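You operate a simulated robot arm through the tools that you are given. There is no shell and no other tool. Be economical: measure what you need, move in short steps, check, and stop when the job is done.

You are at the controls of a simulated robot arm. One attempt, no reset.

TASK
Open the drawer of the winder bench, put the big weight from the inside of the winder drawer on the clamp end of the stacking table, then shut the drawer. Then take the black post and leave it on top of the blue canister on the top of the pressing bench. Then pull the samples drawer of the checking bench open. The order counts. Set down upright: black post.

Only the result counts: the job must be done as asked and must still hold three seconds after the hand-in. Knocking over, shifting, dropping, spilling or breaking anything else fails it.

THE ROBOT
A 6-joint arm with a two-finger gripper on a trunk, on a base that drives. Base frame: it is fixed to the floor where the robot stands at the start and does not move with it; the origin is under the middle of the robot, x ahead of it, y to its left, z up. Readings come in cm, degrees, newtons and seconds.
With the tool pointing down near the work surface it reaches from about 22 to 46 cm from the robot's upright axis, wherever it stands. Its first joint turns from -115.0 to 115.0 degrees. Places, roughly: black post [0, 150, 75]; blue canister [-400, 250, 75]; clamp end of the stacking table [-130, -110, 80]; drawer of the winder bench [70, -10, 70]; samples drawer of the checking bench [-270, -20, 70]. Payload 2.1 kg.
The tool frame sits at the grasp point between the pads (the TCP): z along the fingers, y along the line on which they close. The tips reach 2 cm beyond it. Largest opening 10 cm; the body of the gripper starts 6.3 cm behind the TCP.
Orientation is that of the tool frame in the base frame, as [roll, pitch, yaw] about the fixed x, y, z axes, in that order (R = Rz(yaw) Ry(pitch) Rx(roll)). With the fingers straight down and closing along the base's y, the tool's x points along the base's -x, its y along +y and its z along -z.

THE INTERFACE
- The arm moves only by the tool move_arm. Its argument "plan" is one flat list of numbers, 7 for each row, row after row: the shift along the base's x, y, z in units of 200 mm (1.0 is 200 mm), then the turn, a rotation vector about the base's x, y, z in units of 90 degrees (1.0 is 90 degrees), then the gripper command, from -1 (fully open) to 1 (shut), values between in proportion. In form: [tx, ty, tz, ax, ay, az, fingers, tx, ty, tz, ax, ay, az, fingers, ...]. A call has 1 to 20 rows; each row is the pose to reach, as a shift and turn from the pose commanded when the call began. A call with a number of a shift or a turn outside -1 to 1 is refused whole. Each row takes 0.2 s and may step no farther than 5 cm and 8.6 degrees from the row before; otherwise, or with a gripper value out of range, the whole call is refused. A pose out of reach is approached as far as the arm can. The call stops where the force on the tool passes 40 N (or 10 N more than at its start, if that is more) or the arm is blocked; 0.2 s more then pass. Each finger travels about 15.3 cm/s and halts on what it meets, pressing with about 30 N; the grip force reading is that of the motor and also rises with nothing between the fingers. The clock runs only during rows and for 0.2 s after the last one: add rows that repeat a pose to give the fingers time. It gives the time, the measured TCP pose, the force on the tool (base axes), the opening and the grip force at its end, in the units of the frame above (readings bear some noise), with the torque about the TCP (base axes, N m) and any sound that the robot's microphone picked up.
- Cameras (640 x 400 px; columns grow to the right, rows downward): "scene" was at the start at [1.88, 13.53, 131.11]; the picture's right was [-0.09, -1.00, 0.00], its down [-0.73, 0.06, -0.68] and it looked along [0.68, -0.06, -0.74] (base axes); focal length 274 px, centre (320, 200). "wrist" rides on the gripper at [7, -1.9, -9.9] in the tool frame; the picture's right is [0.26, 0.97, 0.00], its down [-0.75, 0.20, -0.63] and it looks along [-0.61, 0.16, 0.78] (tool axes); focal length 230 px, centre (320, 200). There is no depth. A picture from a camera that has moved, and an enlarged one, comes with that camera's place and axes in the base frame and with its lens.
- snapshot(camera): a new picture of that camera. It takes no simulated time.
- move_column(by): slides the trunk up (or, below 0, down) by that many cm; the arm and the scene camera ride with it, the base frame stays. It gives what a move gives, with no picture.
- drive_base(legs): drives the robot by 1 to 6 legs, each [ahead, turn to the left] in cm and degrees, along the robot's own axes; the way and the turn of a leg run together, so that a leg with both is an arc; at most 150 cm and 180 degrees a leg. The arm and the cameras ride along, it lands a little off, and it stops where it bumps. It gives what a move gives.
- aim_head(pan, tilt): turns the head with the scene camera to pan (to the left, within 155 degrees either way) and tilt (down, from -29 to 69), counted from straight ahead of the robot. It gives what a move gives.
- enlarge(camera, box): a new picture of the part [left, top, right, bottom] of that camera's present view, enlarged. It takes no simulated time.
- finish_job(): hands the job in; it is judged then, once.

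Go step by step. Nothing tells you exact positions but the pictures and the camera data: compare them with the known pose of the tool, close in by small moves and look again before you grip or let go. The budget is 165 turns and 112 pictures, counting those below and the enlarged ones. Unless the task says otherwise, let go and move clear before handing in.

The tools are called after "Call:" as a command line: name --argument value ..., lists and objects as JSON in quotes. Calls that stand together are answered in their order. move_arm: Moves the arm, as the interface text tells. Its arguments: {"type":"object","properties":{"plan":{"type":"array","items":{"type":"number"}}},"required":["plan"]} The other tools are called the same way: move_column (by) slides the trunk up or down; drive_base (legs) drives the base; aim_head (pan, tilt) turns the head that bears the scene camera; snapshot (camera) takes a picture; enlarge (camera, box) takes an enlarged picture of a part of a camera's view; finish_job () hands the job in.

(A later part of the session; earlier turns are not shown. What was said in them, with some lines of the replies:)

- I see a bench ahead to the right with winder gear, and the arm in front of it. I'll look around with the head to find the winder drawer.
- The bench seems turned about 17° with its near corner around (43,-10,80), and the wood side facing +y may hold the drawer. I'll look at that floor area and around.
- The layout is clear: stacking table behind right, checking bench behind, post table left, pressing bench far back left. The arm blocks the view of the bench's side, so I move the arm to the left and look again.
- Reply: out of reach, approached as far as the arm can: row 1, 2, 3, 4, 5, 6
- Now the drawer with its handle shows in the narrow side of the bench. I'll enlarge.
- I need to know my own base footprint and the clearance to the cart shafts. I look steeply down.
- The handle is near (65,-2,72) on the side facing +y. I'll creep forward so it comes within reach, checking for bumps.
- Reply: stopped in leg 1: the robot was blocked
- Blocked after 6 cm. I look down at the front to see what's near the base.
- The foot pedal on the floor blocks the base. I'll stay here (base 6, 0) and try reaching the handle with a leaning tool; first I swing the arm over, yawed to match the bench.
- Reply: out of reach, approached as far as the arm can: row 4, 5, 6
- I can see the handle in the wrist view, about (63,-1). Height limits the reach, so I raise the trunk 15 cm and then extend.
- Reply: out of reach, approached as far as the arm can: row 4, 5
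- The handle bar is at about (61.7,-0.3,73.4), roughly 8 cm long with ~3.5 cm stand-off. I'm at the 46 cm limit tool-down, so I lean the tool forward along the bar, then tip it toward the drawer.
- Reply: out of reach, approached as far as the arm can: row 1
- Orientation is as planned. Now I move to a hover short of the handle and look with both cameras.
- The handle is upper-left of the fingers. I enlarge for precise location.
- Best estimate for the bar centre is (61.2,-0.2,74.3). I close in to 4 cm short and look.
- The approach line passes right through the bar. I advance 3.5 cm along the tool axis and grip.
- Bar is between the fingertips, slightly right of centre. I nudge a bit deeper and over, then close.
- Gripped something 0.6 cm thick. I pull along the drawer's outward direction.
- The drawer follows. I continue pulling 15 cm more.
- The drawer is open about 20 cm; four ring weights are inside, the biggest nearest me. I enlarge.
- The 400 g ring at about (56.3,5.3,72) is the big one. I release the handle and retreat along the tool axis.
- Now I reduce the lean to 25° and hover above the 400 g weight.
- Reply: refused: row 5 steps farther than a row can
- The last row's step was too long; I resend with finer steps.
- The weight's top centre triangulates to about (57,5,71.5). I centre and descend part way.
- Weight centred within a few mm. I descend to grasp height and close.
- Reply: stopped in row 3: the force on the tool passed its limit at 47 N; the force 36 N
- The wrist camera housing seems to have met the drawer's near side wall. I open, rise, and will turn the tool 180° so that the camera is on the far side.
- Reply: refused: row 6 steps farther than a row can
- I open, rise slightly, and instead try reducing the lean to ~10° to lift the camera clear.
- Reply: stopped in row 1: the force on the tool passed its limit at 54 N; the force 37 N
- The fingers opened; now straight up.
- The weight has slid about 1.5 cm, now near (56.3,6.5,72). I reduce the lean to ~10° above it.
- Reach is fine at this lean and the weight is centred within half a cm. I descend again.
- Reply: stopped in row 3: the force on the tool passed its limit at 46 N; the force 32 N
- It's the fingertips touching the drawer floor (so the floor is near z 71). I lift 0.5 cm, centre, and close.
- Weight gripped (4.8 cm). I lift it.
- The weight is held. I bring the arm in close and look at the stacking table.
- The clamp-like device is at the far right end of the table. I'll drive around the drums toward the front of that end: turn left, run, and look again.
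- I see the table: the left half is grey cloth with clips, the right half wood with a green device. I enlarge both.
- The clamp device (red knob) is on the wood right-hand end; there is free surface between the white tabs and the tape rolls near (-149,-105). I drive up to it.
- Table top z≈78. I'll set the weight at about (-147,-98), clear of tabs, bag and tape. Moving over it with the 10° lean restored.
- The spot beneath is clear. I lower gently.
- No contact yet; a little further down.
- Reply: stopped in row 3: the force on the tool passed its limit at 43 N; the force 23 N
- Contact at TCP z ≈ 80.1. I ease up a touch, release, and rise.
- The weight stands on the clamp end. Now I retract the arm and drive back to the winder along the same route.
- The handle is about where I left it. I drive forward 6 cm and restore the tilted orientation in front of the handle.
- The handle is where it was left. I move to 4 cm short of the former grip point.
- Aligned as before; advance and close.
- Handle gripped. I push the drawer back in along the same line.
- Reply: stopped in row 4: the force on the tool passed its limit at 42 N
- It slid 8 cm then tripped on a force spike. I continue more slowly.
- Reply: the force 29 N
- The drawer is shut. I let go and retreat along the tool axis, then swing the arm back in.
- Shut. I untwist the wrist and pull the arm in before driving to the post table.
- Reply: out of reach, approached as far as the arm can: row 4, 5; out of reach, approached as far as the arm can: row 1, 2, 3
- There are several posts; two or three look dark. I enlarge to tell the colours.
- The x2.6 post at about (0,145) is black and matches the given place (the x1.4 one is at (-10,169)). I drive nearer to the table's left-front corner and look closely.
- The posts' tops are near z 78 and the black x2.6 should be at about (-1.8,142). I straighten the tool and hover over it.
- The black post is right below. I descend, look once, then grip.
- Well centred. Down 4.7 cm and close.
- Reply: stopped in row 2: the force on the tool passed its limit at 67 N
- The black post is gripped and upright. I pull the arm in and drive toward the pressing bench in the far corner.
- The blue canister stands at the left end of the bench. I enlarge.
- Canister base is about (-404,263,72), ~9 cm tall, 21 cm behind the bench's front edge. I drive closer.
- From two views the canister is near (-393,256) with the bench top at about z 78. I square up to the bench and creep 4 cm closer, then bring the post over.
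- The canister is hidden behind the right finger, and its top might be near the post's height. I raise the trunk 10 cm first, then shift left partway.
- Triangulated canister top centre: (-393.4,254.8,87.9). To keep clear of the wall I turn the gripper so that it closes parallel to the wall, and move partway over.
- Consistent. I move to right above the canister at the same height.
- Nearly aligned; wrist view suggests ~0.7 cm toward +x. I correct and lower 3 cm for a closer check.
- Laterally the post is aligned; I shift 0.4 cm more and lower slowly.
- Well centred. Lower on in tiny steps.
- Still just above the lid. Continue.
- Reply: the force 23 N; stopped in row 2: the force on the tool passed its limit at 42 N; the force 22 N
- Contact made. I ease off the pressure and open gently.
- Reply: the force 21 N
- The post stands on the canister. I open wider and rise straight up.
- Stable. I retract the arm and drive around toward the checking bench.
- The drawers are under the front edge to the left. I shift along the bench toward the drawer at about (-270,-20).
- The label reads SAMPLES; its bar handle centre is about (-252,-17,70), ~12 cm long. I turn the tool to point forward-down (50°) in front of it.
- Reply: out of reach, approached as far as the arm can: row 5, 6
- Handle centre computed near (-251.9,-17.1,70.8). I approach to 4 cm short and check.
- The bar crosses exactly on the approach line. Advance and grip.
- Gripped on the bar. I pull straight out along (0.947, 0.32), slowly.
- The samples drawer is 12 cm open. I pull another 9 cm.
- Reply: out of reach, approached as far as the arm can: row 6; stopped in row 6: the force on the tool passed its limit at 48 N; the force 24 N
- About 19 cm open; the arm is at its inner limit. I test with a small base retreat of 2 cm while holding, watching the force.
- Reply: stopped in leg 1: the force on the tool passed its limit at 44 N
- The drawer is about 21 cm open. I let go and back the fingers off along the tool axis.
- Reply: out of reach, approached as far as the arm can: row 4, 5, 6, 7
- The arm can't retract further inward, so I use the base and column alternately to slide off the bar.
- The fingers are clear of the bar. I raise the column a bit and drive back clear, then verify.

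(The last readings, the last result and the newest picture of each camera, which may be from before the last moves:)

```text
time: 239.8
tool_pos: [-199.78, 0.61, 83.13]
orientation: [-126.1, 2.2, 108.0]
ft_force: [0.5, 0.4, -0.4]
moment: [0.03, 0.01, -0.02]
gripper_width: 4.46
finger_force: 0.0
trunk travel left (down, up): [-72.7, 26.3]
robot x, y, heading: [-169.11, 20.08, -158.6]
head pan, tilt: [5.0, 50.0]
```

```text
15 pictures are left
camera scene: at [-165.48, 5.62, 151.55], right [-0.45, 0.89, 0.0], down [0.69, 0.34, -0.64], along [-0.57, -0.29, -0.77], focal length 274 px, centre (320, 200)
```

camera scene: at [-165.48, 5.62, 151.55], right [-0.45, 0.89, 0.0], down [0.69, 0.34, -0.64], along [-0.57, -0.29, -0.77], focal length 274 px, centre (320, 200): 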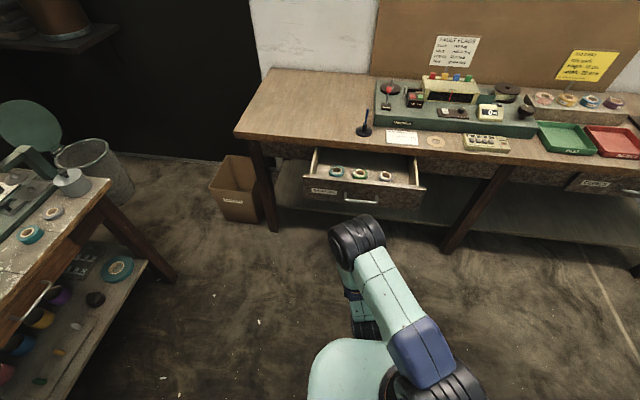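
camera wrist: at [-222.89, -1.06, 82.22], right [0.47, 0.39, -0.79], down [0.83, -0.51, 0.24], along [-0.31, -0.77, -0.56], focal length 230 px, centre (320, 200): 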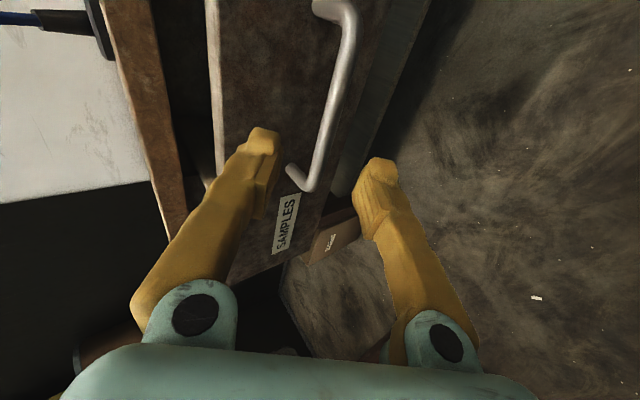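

The samples drawer is open. A last check of the post on the canister and the weight.

Call:
aim_head --pan -68 --tilt 12

Call:
enlarge --camera "scene" --box '[260, 140, 380, 240]'

Call:
aim_head --pan 82 --tilt 30

Call:
snapshot --camera "scene"

```text
time: 241.3
tool_pos: [-199.87, 0.63, 83.17]
orientation: [-126.0, 2.2, 108.0]
ft_force: [1.1, 0.2, 0.1]
moment: [-0.01, -0.02, 0.01]
gripper_width: 4.53
finger_force: 0.1
trunk travel left (down, up): [-72.7, 26.3]
robot x, y, heading: [-169.51, 19.77, -158.6]
head pan, tilt: [-68.0, 12.0]
```

```text
4.00 times, centred on (320, 190) of scene
camera zoom: at [-165.02, 15.82, 157.41], right [0.72, 0.69, 0.0], down [0.14, -0.15, -0.98], along [-0.67, 0.71, -0.21], focal length 1096 px, centre (320, 240)
```

zoom: 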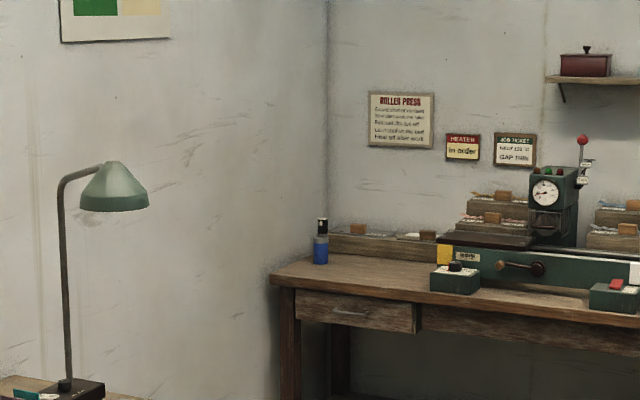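

```text
time: 243.6
tool_pos: [-199.91, 0.7, 83.19]
orientation: [-125.9, 2.1, 108.1]
ft_force: [-0.1, 0.6, 0.3]
moment: [0.01, -0.01, -0.03]
gripper_width: 4.48
finger_force: 0.1
trunk travel left (down, up): [-72.7, 26.3]
robot x, y, heading: [-169.38, 19.58, -158.4]
head pan, tilt: [82.0, 30.0]
```

```text
13 pictures are left
camera scene: at [-156.47, 0.27, 154.5], right [-0.97, -0.23, 0.0], down [-0.12, 0.49, -0.87], along [0.2, -0.84, -0.5], focal length 274 px, centre (320, 200)
```

scene: 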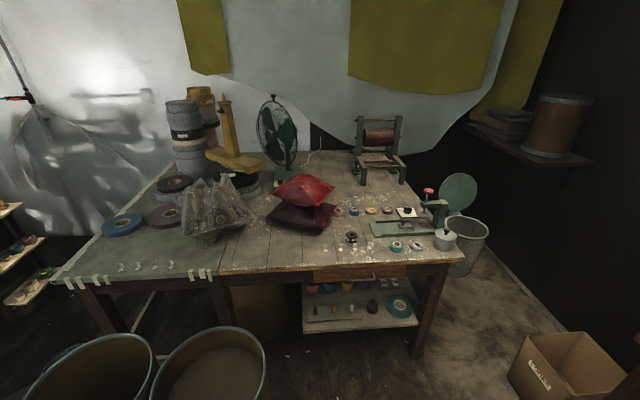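

The weight stands on the clamp end, the post is upright on the blue canister, and the samples drawer is open. The arm is clear, so I hand in.

Call:
finish_job

```text
The job is handed in.
```

I handed the job in with all steps done in the order asked; the result of the judging wasn't shown.

- **Weight:** I took the 400 g weight, the biggest in the winder drawer, and set it on the clamp end of the stacking table. It was still there in the last picture.
- **Winder drawer:** I pushed it back to its closed position after placing the weight.
- **Black post:** I took the black post marked x2.6. A second dark post, x1.4, stands on the same table, but x2.6 matched the place you gave. It is upright on the blue canister.
- **Samples drawer:** I pulled the drawer labelled SAMPLES about 21 cm open and moved the arm clear.

Along the way:
- The base bumped the winder's floor pedal once, at low speed.
- The gripper pressed on the winder drawer's floor, and the 400 g weight slid about 1.5 cm before I gripped it.
- The gripper also touched something while coming down on the black post.

I saw nothing else shift or fall.
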